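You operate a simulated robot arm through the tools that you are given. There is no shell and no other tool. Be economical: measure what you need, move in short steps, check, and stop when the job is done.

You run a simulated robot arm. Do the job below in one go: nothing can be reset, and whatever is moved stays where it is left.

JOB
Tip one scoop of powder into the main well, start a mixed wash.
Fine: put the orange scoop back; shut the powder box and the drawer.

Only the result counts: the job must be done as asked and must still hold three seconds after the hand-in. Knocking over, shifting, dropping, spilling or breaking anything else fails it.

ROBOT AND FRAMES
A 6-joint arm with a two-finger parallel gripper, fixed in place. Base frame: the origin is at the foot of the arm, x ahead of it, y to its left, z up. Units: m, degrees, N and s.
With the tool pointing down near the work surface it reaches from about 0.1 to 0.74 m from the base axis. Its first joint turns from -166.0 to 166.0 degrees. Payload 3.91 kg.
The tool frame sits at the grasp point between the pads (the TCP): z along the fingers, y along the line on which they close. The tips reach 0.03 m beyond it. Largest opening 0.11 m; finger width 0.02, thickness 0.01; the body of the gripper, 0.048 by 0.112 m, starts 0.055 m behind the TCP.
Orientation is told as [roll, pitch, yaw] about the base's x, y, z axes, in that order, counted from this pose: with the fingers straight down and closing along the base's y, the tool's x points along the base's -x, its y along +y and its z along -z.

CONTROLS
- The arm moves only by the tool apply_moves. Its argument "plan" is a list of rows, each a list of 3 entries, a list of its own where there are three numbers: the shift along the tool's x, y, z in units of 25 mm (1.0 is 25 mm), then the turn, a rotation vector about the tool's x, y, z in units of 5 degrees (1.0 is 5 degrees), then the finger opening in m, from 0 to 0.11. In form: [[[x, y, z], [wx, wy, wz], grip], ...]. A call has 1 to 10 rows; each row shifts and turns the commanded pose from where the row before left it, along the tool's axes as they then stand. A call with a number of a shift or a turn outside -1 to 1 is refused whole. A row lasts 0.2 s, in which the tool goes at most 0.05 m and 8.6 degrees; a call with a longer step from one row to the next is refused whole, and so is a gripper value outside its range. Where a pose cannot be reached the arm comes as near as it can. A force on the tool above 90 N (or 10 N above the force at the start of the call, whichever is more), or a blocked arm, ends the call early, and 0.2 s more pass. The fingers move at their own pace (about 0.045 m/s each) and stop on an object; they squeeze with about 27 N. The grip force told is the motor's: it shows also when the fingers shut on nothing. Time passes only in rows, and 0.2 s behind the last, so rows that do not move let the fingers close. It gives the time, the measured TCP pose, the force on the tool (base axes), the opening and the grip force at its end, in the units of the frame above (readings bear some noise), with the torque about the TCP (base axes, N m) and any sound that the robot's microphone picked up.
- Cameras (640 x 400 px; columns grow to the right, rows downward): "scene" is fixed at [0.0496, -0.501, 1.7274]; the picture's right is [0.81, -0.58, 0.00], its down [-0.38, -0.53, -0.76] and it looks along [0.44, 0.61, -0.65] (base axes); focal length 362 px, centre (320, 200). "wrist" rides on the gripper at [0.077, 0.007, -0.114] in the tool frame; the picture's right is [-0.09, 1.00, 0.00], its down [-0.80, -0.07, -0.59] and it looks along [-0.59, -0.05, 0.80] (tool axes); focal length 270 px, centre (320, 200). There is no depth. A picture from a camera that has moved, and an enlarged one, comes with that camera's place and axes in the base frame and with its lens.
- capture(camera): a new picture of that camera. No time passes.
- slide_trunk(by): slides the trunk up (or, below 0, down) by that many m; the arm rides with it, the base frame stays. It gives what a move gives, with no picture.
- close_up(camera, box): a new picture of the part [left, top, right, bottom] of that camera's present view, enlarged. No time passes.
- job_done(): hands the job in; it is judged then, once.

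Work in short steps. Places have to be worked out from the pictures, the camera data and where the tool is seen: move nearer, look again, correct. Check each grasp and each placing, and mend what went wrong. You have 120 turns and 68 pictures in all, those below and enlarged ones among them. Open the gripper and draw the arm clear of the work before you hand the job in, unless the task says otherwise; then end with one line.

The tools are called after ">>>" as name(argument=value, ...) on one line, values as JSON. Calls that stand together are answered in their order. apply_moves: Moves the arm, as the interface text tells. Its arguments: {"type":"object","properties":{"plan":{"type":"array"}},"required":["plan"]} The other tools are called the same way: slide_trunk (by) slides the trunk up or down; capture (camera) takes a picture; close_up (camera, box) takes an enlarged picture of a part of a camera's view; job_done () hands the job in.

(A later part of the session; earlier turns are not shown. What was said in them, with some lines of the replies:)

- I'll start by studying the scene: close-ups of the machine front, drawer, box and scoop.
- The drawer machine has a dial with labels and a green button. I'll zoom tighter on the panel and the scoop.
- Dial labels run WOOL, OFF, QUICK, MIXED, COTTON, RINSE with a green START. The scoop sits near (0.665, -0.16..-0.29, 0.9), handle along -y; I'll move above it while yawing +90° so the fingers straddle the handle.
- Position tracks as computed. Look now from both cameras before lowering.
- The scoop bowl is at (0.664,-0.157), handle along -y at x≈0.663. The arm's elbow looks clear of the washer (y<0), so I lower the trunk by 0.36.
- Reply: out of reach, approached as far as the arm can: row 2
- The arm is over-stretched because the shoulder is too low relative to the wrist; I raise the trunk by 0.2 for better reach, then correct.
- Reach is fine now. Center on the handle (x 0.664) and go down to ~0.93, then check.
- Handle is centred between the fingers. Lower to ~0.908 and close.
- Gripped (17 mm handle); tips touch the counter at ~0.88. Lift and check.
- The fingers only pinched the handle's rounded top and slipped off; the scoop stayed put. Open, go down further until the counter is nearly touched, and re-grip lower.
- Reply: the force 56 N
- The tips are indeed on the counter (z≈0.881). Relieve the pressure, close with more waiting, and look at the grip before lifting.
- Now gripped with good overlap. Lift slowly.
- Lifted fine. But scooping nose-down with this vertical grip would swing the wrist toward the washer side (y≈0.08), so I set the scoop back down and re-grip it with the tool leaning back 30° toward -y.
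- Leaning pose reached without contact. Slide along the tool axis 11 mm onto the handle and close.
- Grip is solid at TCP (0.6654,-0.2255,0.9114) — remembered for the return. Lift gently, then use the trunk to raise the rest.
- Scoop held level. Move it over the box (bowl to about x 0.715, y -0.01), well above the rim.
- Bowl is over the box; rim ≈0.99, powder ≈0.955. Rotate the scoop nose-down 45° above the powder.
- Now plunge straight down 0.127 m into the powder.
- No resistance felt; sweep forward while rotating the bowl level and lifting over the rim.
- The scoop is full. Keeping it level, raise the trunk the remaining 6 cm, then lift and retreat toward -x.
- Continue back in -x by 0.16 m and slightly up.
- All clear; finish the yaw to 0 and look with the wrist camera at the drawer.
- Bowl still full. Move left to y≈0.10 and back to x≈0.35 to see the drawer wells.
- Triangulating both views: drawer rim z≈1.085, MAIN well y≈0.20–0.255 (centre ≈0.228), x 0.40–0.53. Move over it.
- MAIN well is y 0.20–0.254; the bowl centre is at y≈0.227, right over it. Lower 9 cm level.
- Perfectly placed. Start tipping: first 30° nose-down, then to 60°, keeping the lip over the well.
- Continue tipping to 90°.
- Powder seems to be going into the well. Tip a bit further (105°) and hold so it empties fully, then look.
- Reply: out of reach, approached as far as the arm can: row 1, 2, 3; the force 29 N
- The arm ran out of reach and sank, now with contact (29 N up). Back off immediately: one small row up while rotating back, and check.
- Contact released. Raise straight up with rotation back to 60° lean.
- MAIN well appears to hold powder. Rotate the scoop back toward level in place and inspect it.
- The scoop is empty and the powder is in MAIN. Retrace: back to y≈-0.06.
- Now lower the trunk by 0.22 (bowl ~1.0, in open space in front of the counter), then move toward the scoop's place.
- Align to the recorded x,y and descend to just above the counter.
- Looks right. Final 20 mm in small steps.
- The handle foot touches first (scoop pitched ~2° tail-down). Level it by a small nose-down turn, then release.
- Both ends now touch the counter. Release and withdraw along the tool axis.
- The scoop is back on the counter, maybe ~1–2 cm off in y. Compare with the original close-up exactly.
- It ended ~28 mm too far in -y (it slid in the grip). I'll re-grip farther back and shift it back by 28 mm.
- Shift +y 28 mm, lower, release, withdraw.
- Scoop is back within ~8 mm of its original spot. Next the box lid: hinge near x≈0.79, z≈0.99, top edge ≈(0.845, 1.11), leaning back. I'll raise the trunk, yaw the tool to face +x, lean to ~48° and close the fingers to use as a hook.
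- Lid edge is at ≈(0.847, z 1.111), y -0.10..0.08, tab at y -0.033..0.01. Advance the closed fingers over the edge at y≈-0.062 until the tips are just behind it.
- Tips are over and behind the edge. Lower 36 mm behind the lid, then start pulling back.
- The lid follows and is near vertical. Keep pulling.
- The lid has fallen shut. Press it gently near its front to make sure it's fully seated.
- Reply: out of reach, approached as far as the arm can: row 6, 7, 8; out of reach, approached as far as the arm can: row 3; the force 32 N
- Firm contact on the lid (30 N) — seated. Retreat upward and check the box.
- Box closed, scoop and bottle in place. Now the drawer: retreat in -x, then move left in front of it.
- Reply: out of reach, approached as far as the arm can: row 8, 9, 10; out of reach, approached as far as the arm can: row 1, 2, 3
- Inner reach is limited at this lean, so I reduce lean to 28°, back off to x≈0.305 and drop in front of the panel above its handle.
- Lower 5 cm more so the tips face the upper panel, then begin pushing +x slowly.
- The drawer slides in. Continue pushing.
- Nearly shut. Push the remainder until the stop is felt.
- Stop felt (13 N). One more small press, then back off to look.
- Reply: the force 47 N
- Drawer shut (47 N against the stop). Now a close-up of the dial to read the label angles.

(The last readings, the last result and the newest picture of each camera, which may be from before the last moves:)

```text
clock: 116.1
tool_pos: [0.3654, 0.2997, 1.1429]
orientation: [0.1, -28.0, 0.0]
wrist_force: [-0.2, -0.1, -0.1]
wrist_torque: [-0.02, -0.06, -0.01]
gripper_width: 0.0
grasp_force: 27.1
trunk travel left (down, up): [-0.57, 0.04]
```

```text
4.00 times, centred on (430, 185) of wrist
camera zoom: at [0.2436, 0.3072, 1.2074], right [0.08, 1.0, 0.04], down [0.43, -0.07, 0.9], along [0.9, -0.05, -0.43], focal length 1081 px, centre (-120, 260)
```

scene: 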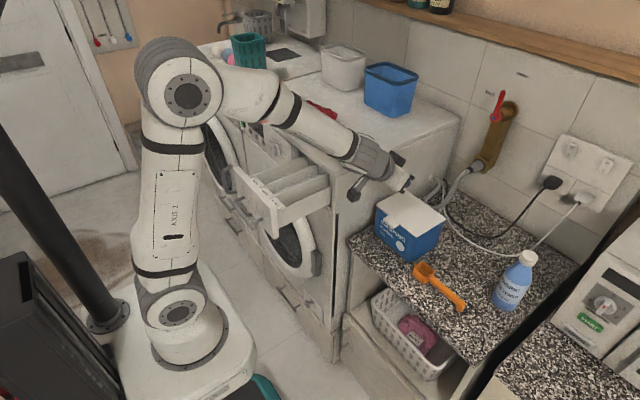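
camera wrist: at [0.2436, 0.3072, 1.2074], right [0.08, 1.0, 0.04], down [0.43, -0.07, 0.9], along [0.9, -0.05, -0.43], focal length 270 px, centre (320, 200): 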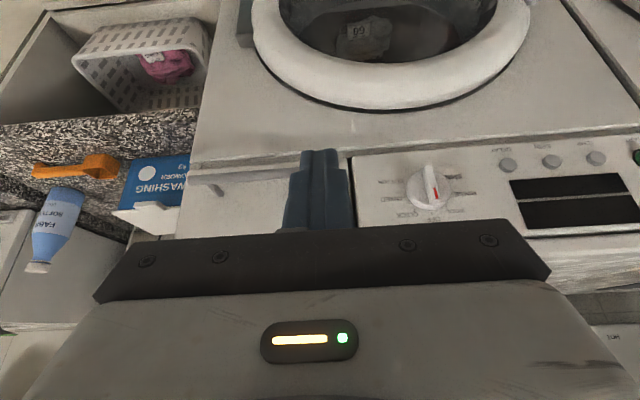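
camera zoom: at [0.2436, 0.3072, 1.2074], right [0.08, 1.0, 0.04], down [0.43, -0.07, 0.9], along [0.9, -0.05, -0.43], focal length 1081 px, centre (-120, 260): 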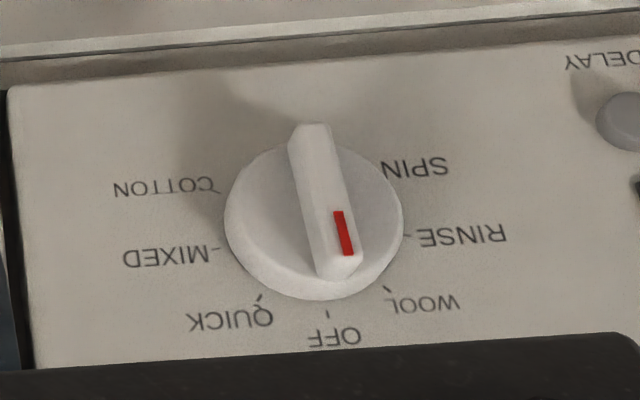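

Pointer is at OFF; label spacing works out to 40° steps with MIXED 80° clockwise. Knob ridge centre ≈(0.52, 0.4185, 1.066). Turn the tool horizontal (facing +x) while moving left to line up.

>>> apply_moves(plan=[[[0, 0.4, 0], [0, -1, 0], 0.0], [[0, 0.4, 0], [0, -1, 0], 0.03], [[0, 0.4, 0], [0, -1, 0], 0.045], [[0, 0.4, 0], [0, -1, 0], 0.045], [[0, 0.4, 0], [0, -1, 0], 0.045], [[0, 0.4, 0], [0, -1, 0], 0.045], [[0, 0.4, 0], [0, -1, 0], 0.045], [[0, 0.4, 0], [0, -1, 0], 0.045], [[0, 0.4, 0], [0, -1, 0], 0.045], [[0, 0.4, 0], [0, -1, 0], 0.045]])

>>> apply_moves(plan=[[[0, 0.4, 0], [0, -1, 0], 0.045], [[0, 0.37, 0], [0, -1, 0], 0.045], [[0, 0, 0], [0, -0.4, 0], 0.045]])

```text
clock: 118.3
tool_pos: [0.3655, 0.3989, 1.1422]
orientation: [0.4, -78.1, -0.3]
wrist_force: [-0.1, -0.7, 0.0]
wrist_torque: [0.01, -0.01, 0.04]
gripper_width: 0.045
grasp_force: 0.0
trunk travel left (down, up): [-0.57, 0.04]
```

```text
clock: 119.1
tool_pos: [0.3656, 0.4173, 1.143]
orientation: [119.3, -89.9, -119.3]
wrist_force: [0.4, 0.2, -0.4]
wrist_torque: [-0.01, -0.01, 0.01]
gripper_width: 0.0449
grasp_force: 0.0
trunk travel left (down, up): [-0.57, 0.04]
```

Tool is horizontal. Lower to the knob height and advance to within ~4 cm, then look.

>>> apply_moves(plan=[[[0.765, 0.05, 0], [0, 0, 0], 0.035], [[0.765, 0, 0], [0, 0, 0], 0.035], [[0.765, 0, 0], [0, 0, 0], 0.035], [[0.765, 0, 0], [0, 0, 0], 0.035], [[0, 0, 0.85], [0, 0, 0], 0.035], [[0, 0, 0.85], [0, 0, 0], 0.035], [[0, 0, 0.85], [0, 0, 0], 0.035], [[0, 0, 0.85], [0, 0, 0], 0.035]])

>>> capture(camera="wrist")

```text
clock: 120.9
tool_pos: [0.4516, 0.4197, 1.0661]
orientation: [55.4, -89.9, -55.5]
wrist_force: [0.4, -0.8, -0.5]
wrist_torque: [0.01, 0.0, 0.02]
gripper_width: 0.035
grasp_force: 0.0
trunk travel left (down, up): [-0.57, 0.04]
```

```text
5 pictures are left
camera wrist: at [0.3361, 0.4274, 0.9888], right [0.0, 1.0, 0.09], down [-0.59, -0.07, 0.8], along [0.8, -0.05, 0.59], focal length 270 px, centre (320, 200)
```

wrist: 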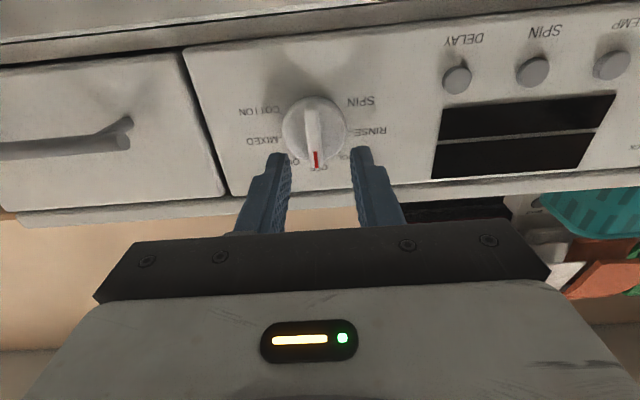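

Ridge centre is at y≈0.4165, z≈1.068. Fine-align and advance with force watch.

>>> apply_moves(plan=[[[-0.06, -0.12, 0.5], [0, 0, 0], 0.035], [[0, 0, 0.5], [0, 0, 0], 0.035], [[0, 0, 0.4], [0, 0, 0], 0.035]])

>>> apply_moves(plan=[[[0, 0, 0.15], [0, 0, 0], 0.035], [[0, 0, 0.15], [0, 0, 0], 0.035]])

```text
clock: 121.7
tool_pos: [0.485, 0.416, 1.0675]
orientation: [52.5, -89.9, -52.5]
wrist_force: [-0.1, -0.5, 0.1]
wrist_torque: [-0.02, -0.01, 0.0]
gripper_width: 0.035
grasp_force: 0.1
trunk travel left (down, up): [-0.57, 0.04]
```

```text
clock: 122.3
tool_pos: [0.4933, 0.4156, 1.0685]
orientation: [66.9, -90.0, -66.9]
wrist_force: [0.9, 0.2, 1.0]
wrist_torque: [-0.01, 0.04, 0.02]
gripper_width: 0.0351
grasp_force: 0.1
trunk travel left (down, up): [-0.57, 0.04]
```

No contact yet (tips 0.523); a few mm more, then close.

>>> apply_moves(plan=[[[0, 0, 0.12], [0, 0, 0], 0.035], [[0, 0, 0.08], [0, 0, 0], 0.035]])

>>> apply_moves(plan=[[[0, 0, 0], [0, 0, 0], 0.0], [[0, 0, 0], [0, 0, 0], 0.0], [[0, 0, 0], [0, 0, 0], 0.0], [[0, 0, 0], [0, 0, 0], 0.0], [[0, 0, 0], [0, 0, 0], 0.0]])

```text
clock: 122.9
tool_pos: [0.4942, 0.4162, 1.0672]
orientation: [-112.2, -89.9, 112.3]
wrist_force: [-30.1, -2.1, -6.4]
wrist_torque: [-0.01, 0.21, -0.68]
gripper_width: 0.0359
grasp_force: 0.7
trunk travel left (down, up): [-0.57, 0.04]
```

```text
clock: 124.1
tool_pos: [0.4942, 0.414, 1.0697]
orientation: [154.0, -89.7, -154.0]
wrist_force: [-35.2, -10.4, 1.5]
wrist_torque: [-0.05, -0.3, -0.29]
gripper_width: 0.01
grasp_force: 45.0
trunk travel left (down, up): [-0.57, 0.04]
```

Ridge gripped (10 mm). Ease the axial pressure and turn clockwise (+wz) first 40°, watching torque/sound.

>>> apply_moves(plan=[[[0, 0, -0.12], [0, 0, 0], 0.0], [[0, 0, 0], [0, 0, 1], 0.0], [[0, 0, 0], [0, 0, 1], 0.0], [[0, 0, 0], [0, 0, 1], 0.0], [[0, 0, 0], [0, 0, 1], 0.0], [[0, 0, 0], [0, 0, 1], 0.0], [[0, 0, 0], [0, 0, 1], 0.0], [[0, 0, 0], [0, 0, 1], 0.0], [[0, 0, 0], [0, 0, 1], 0.0]])

```text
clock: 125.1
tool_pos: [0.493, 0.4148, 1.0699]
orientation: [84.0, -77.3, -85.8]
wrist_force: [-26.5, -24.7, 7.4]
wrist_torque: [-0.09, -1.93, -0.21]
gripper_width: 0.0103
grasp_force: 44.8
out of reach, approached as far as the arm can: row 4, 5
trunk travel left (down, up): [-0.57, 0.04]
stopped in row 5: the force on the tool passed its limit at 112 N (the readings are from after the stop); the commanded pose is now the measured one
```

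Joint 6 hits its limit in this direction (tool turned ≈+12.6°). Release, back off, and re-approach with the gripper turned ~180° the other way so it has room to turn clockwise.

>>> apply_moves(plan=[[[0, 0, 0], [0, 0, 0], 0.04], [[0, 0, 0], [0, 0, 0], 0.04], [[0, 0, 0], [0, 0, 0], 0.04], [[0, 0, -0.5], [0, 0, 0], 0.04], [[0, 0, -1], [0, 0, 0], 0.04], [[0, 0, -1], [-0.38, -0.18, 0], 0.04], [[0, 0, 0], [0, 0, -1], 0.04], [[0, 0, 0], [0, 0, -1], 0.04], [[0, 0, 0], [0, 0, -0.5], 0.04]])

>>> close_up(camera="wrist", box=[220, 80, 420, 200])

```text
clock: 127.1
tool_pos: [0.439, 0.4357, 1.0814]
orientation: [12.4, -89.6, -12.1]
wrist_force: [0.1, 0.6, 0.1]
wrist_torque: [0.01, 0.02, 0.0]
gripper_width: 0.0399
grasp_force: 0.0
out of reach, approached as far as the arm can: row 5, 6
trunk travel left (down, up): [-0.57, 0.04]
```

```text
3.20 times, centred on (320, 140) of wrist
camera zoom: at [0.3234, 0.4422, 1.0043], right [0.0, 1.0, 0.09], down [-0.59, -0.07, 0.8], along [0.81, -0.05, 0.59], focal length 865 px, centre (320, 392)
```

zoom: 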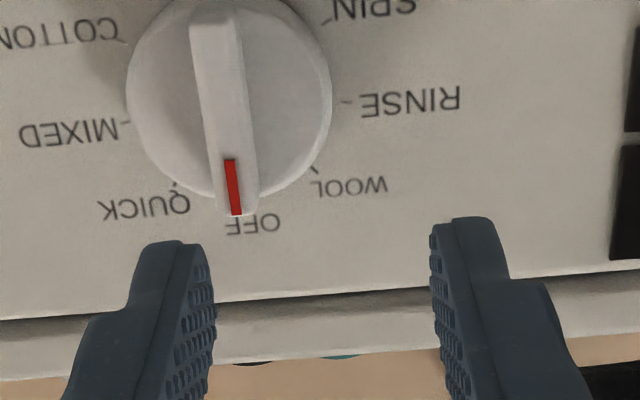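

Knob still at OFF. Rotate the gripper -180° about its axis (free space).

>>> apply_moves(plan=[[[0, 0, 0], [0, 0, -1], 0.035], [[0, 0, 0], [0, 0, -1], 0.035], [[0, 0, 0], [0, 0, -1], 0.035], [[0, 0, 0], [0, 0, -1], 0.035], [[0, 0, 0], [0, 0, -1], 0.035], [[0, 0, 0], [0, 0, -1], 0.035], [[0, 0, 0], [0, 0, -1], 0.035], [[0, 0, 0], [0, 0, -1], 0.035], [[0, 0, 0], [0, 0, -1], 0.035], [[0, 0, 0], [0, 0, -1], 0.035]])

>>> apply_moves(plan=[[[0, 0, 0], [0, 0, -1], 0.035], [[0, 0, 0], [0, 0, -1], 0.035], [[0, 0, 0], [0, 0, -1], 0.035], [[0, 0, 0], [0, 0, -1], 0.035], [[0, 0, 0], [0, 0, -1], 0.035], [[0, 0, 0], [0, 0, -1], 0.035], [[0, 0, 0], [0, 0, -1], 0.035], [[0, 0, 0], [0, 0, -1], 0.035], [[0, 0, 0], [0, 0, -1], 0.035], [[0, 0, 0], [0, 0, -1], 0.035]])

```text
clock: 129.3
tool_pos: [0.4388, 0.4347, 1.0811]
orientation: [-89.5, -40.1, 90.0]
wrist_force: [0.2, 0.6, 0.0]
wrist_torque: [-0.01, 0.0, 0.03]
gripper_width: 0.035
grasp_force: 0.0
trunk travel left (down, up): [-0.57, 0.04]
```

```text
clock: 131.5
tool_pos: [0.4398, 0.4353, 1.0806]
orientation: [-89.5, 9.9, 90.4]
wrist_force: [0.8, 0.4, 0.2]
wrist_torque: [-0.03, 0.03, 0.01]
gripper_width: 0.0348
grasp_force: 0.2
trunk travel left (down, up): [-0.57, 0.04]
```

Rotation proceeds freely; finish to -180°.

>>> apply_moves(plan=[[[0, 0, 0], [0, 0, -1], 0.035], [[0, 0, 0], [0, 0, -1], 0.035], [[0, 0, 0], [0, 0, -1], 0.035], [[0, 0, 0], [0, 0, -1], 0.035], [[0, 0, 0], [0, 0, -1], 0.035], [[0, 0, 0], [0, 0, -1], 0.035], [[0, 0, 0], [0, 0, -1], 0.035], [[0, 0, 0], [0, 0, -1], 0.035], [[0, 0, 0], [0, 0, -1], 0.035], [[0, 0, 0], [0, 0, -1], 0.035]])

>>> apply_moves(plan=[[[0, 0, 0], [0, 0, -1], 0.035], [[0, 0, 0], [0, 0, -1], 0.035], [[0, 0, 0], [0, 0, -1], 0.035], [[0, 0, 0], [0, 0, -1], 0.035], [[0, 0, 0], [0, 0, -1], 0.035], [[0, 0, 0], [0, 0, -1], 0.035]])

```text
clock: 133.7
tool_pos: [0.4397, 0.4349, 1.0811]
orientation: [-89.2, 59.9, 90.9]
wrist_force: [0.1, -0.1, -0.6]
wrist_torque: [-0.01, -0.03, 0.01]
gripper_width: 0.035
grasp_force: 0.1
trunk travel left (down, up): [-0.57, 0.04]
```

```text
clock: 135.1
tool_pos: [0.4389, 0.435, 1.0799]
orientation: [-7.8, 89.6, 172.4]
wrist_force: [-0.7, 0.5, 0.2]
wrist_torque: [-0.01, 0.0, -0.01]
gripper_width: 0.035
grasp_force: 0.0
trunk travel left (down, up): [-0.57, 0.04]
```

Now align to the knob axis (y 0.4155, z 1.0685) and advance onto the ridge.

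>>> apply_moves(plan=[[[-0.23, 0.39, 0], [0, 0, 0], 0.035], [[-0.23, 0.39, 0], [0, 0, 0], 0.035], [[0, 0, 0.7], [0, 0, 0], 0.035], [[0, 0, 0.7], [0, 0, 0], 0.035], [[0, 0, 0.5], [0, 0, 0], 0.035], [[0, 0, 0.2], [0, 0, 0], 0.035]])

>>> apply_moves(plan=[[[0, 0, 0.04], [0, 0, 0], 0.0], [[0, 0, 0], [0, 0, 0], 0.0], [[0, 0, 0], [0, 0, 0], 0.0], [[0, 0, 0], [0, 0, 0], 0.0], [[0, 0, 0], [0, 0, 0], 0.0]])

```text
clock: 136.5
tool_pos: [0.4917, 0.4156, 1.0692]
orientation: [-16.7, 89.6, 163.6]
wrist_force: [0.3, 0.7, 0.3]
wrist_torque: [-0.01, 0.02, 0.02]
gripper_width: 0.0352
grasp_force: 0.1
trunk travel left (down, up): [-0.57, 0.04]
```

```text
clock: 137.7
tool_pos: [0.4922, 0.4153, 1.0695]
orientation: [-19.5, 89.6, 160.8]
wrist_force: [0.3, -3.9, -0.5]
wrist_torque: [0.0, -0.25, -0.26]
gripper_width: 0.0101
grasp_force: 44.6
trunk travel left (down, up): [-0.57, 0.04]
```

Gripped with little side load. Turn clockwise 40° first.

>>> apply_moves(plan=[[[0, 0, 0], [0, 0, 1], 0.0], [[0, 0, 0], [0, 0, 1], 0.0], [[0, 0, 0], [0, 0, 1], 0.0], [[0, 0, 0], [0, 0, 1], 0.0], [[0, 0, 0], [0, 0, 1], 0.0], [[0, 0, 0], [0, 0, 1], 0.0], [[0, 0, 0], [0, 0, 1], 0.0], [[0, 0, 0], [0, 0, 1], 0.0]])

```text
clock: 139.5
tool_pos: [0.4937, 0.4135, 1.0681]
orientation: [-89.2, 49.7, 90.8]
wrist_force: [-6.3, -13.4, -9.7]
wrist_torque: [0.01, -0.43, -0.79]
gripper_width: 0.0098
grasp_force: 44.5
trunk travel left (down, up): [-0.57, 0.04]
```

40° done. Another 40° to MIXED.

>>> apply_moves(plan=[[[0, 0, 0], [0, 0, 1], 0.0], [[0, 0, 0], [0, 0, 1], 0.0], [[0, 0, 0], [0, 0, 1], 0.0], [[0, 0, 0], [0, 0, 1], 0.0], [[0, 0, 0], [0, 0, 1], 0.0], [[0, 0, 0], [0, 0, 1], 0.0], [[0, 0, 0], [0, 0, 1], 0.0], [[0, 0, 0], [0, 0, 1], 0.0]])

```text
clock: 141.3
tool_pos: [0.4931, 0.4135, 1.0678]
orientation: [-89.4, 9.9, 90.3]
wrist_force: [-11.3, -22.6, -26.0]
wrist_torque: [-0.07, 0.56, 0.55]
gripper_width: 0.0102
grasp_force: 44.8
trunk travel left (down, up): [-0.57, 0.04]
```

Release, back off, and check the dial.

>>> apply_moves(plan=[[[0, 0, 0], [0, 0, 0], 0.02], [[0, 0, 0], [0, 0, 0], 0.035], [[0, 0, -0.4], [0, 0, 0], 0.035], [[0, 0, -1], [0, 0, 0], 0.035], [[0, 0, -1], [0, 0, 0], 0.035], [[0, 0, -0.6], [0, 0, 0], 0.035]])

>>> capture(camera="wrist")

```text
clock: 142.7
tool_pos: [0.4176, 0.4154, 1.0698]
orientation: [-89.7, 9.9, 90.4]
wrist_force: [0.4, 0.2, -0.3]
wrist_torque: [0.02, -0.05, -0.01]
gripper_width: 0.0348
grasp_force: 0.0
trunk travel left (down, up): [-0.57, 0.04]
```

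```text
3 pictures are left
camera wrist: at [0.3026, 0.3387, 1.0765], right [-0.01, -0.08, -1.0], down [-0.6, 0.8, -0.06], along [0.8, 0.6, -0.05], focal length 270 px, centre (320, 200)
```

wrist: 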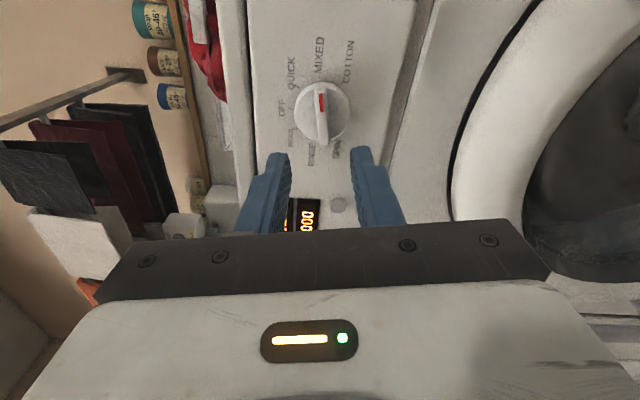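

Pointer is on MIXED and the display lit. START is near (0.527, 0.657, 1.05); move left with fingers closed and look.

>>> apply_moves(plan=[[[-0.927, -0.072, 0], [0, 0, 0], 0.0], [[-0.927, -0.072, 0], [0, 0, 0], 0.0], [[-0.927, -0.072, 0], [0, 0, 0], 0.0], [[-0.927, -0.072, 0], [0, 0, 0], 0.0], [[-0.927, -0.072, 0], [0, 0, 0], 0.0], [[-0.927, -0.072, 0], [0, 0, 0], 0.0], [[-0.927, -0.072, 0], [0, 0, 0], 0.0], [[-0.927, -0.072, 0], [0, 0, 0], 0.0]])

>>> capture(camera="wrist")

```text
clock: 144.5
tool_pos: [0.4158, 0.6002, 1.0524]
orientation: [-89.6, 9.9, 90.4]
wrist_force: [1.3, 0.4, 0.2]
wrist_torque: [-0.03, -0.01, 0.01]
gripper_width: 0.0
grasp_force: 26.9
trunk travel left (down, up): [-0.57, 0.04]
```

```text
2 pictures are left
camera wrist: at [0.3019, 0.5243, 1.0586], right [-0.01, -0.08, -1.0], down [-0.6, 0.8, -0.06], along [0.8, 0.6, -0.06], focal length 270 px, centre (320, 200)
```

wrist: 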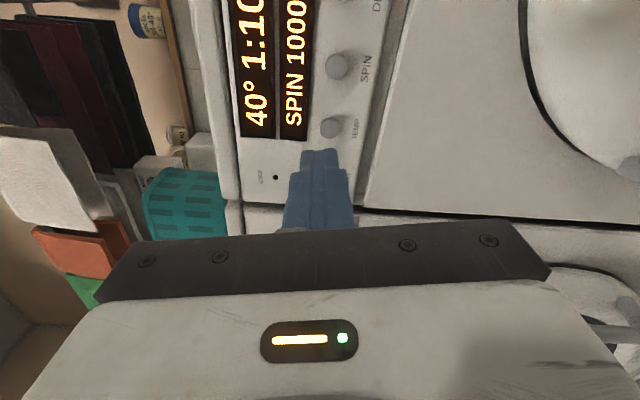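

Display shows 40° / 1:10 / SPIN 1000. START sits behind the fingers at about y 0.66, z 1.049 (same spacing as the other buttons). Shift there and advance close.

>>> apply_moves(plan=[[[-0.797, -0.093, 0], [0, 0, 0], 0.0], [[-0.797, -0.093, 0], [0, 0, 0], 0.0], [[-0.797, -0.093, 0], [0, 0, 0], 0.0], [[0, 0, 0.7], [0, 0, 0], 0.0], [[0, 0, 0.7], [0, 0, 0], 0.0], [[0, 0, 0.7], [0, 0, 0], 0.0], [[0, 0, 0.4], [0, 0, 0], 0.0]])

>>> close_up(camera="scene", box=[210, 90, 290, 150])

```text
clock: 146.1
tool_pos: [0.4791, 0.6619, 1.0472]
orientation: [-89.6, 9.9, 90.4]
wrist_force: [-0.3, -0.4, -0.2]
wrist_torque: [0.0, -0.01, -0.01]
gripper_width: 0.0002
grasp_force: 27.1
trunk travel left (down, up): [-0.57, 0.04]
```

```text
6.67 times, centred on (250, 120) of scene
camera zoom: at [0.0496, -0.501, 1.7274], right [0.81, -0.58, 0.0], down [-0.38, -0.53, -0.76], along [0.44, 0.61, -0.65], focal length 2412 px, centre (787, 733)
```

zoom: 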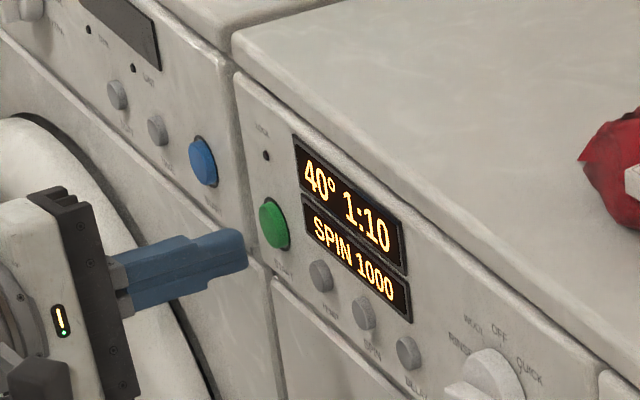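

Tip is close; the button is slightly higher/left. Adjust (+3 mm y, +4 mm z) and press slowly.

>>> apply_moves(plan=[[[-0.1, -0.18, 0], [0, 0, 0], 0.0], [[0, 0, 0.3], [0, 0, 0], 0.0], [[0, 0, 0.2], [0, 0, 0], 0.0], [[0, 0, 0.12], [0, 0, 0], 0.0]])

```text
clock: 147.1
tool_pos: [0.4939, 0.6647, 1.0524]
orientation: [-89.6, 9.9, 90.4]
wrist_force: [0.4, -0.9, 0.6]
wrist_torque: [0.0, 0.02, 0.0]
gripper_width: 0.0
grasp_force: 26.8
trunk travel left (down, up): [-0.57, 0.04]
```

>>> apply_moves(plan=[[[0, 0, 0.12], [0, 0, 0], 0.0], [[0, 0, 0.12], [0, 0, 0], 0.0], [[0, 0, 0.1], [0, 0, 0], 0.0]])

```text
clock: 147.9
tool_pos: [0.5025, 0.6653, 1.0508]
orientation: [-89.6, 10.0, 90.3]
wrist_force: [-1.9, -1.2, -1.3]
wrist_torque: [-0.01, 0.02, -0.04]
gripper_width: 0.0003
grasp_force: 27.1
trunk travel left (down, up): [-0.57, 0.04]
heard: click
```

A click was heard. Retract and check the display with the last picture.

>>> apply_moves(plan=[[[0, 0, -0.5], [0, 0, 0], 0.0], [[0, 0, -1], [0, 0, 0], 0.0], [[0, 0, -1], [0, 0, 0], 0.03], [[0, 0, -1], [0, 0, 0], 0.06], [[0, 0, -0.8], [0, 0, 0], 0.06], [[0, 0, 0], [0, 0, 0], 0.06], [[0, 0, 0], [0, 0, 0], 0.06]])

>>> close_up(camera="scene", box=[215, 90, 345, 210])

```text
clock: 149.5
tool_pos: [0.3946, 0.6639, 1.052]
orientation: [-89.7, 9.8, 90.4]
wrist_force: [0.5, 0.3, 0.0]
wrist_torque: [0.0, 0.02, 0.01]
gripper_width: 0.0595
grasp_force: 0.0
trunk travel left (down, up): [-0.57, 0.04]
```

```text
3.33 times, centred on (280, 150) of scene
camera zoom: at [0.0496, -0.501, 1.7274], right [0.81, -0.58, 0.0], down [-0.38, -0.53, -0.76], along [0.44, 0.61, -0.65], focal length 1206 px, centre (453, 367)
```

zoom: 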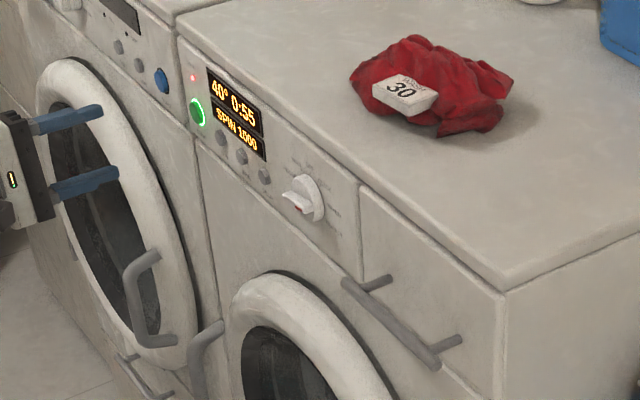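

The display runs (0:55 counting, lock LED and START ring lit), the dial points at MIXED (measured ≈83° vs 80°), and the drawer is flush. The gripper is open and clear, so I hand in.

>>> job_done()

```text
The job is handed in.
```

I tipped one scoop of powder into the MAIN well and started the mixed wash: dial on MIXED, a click when I pressed START, and the lock light and START ring lit. The orange scoop is back within about 1 cm of its original spot, and the powder box and drawer are shut. The display read 1:10 before START and 0:55 after; I don't know why, and I had no pictures left to check.
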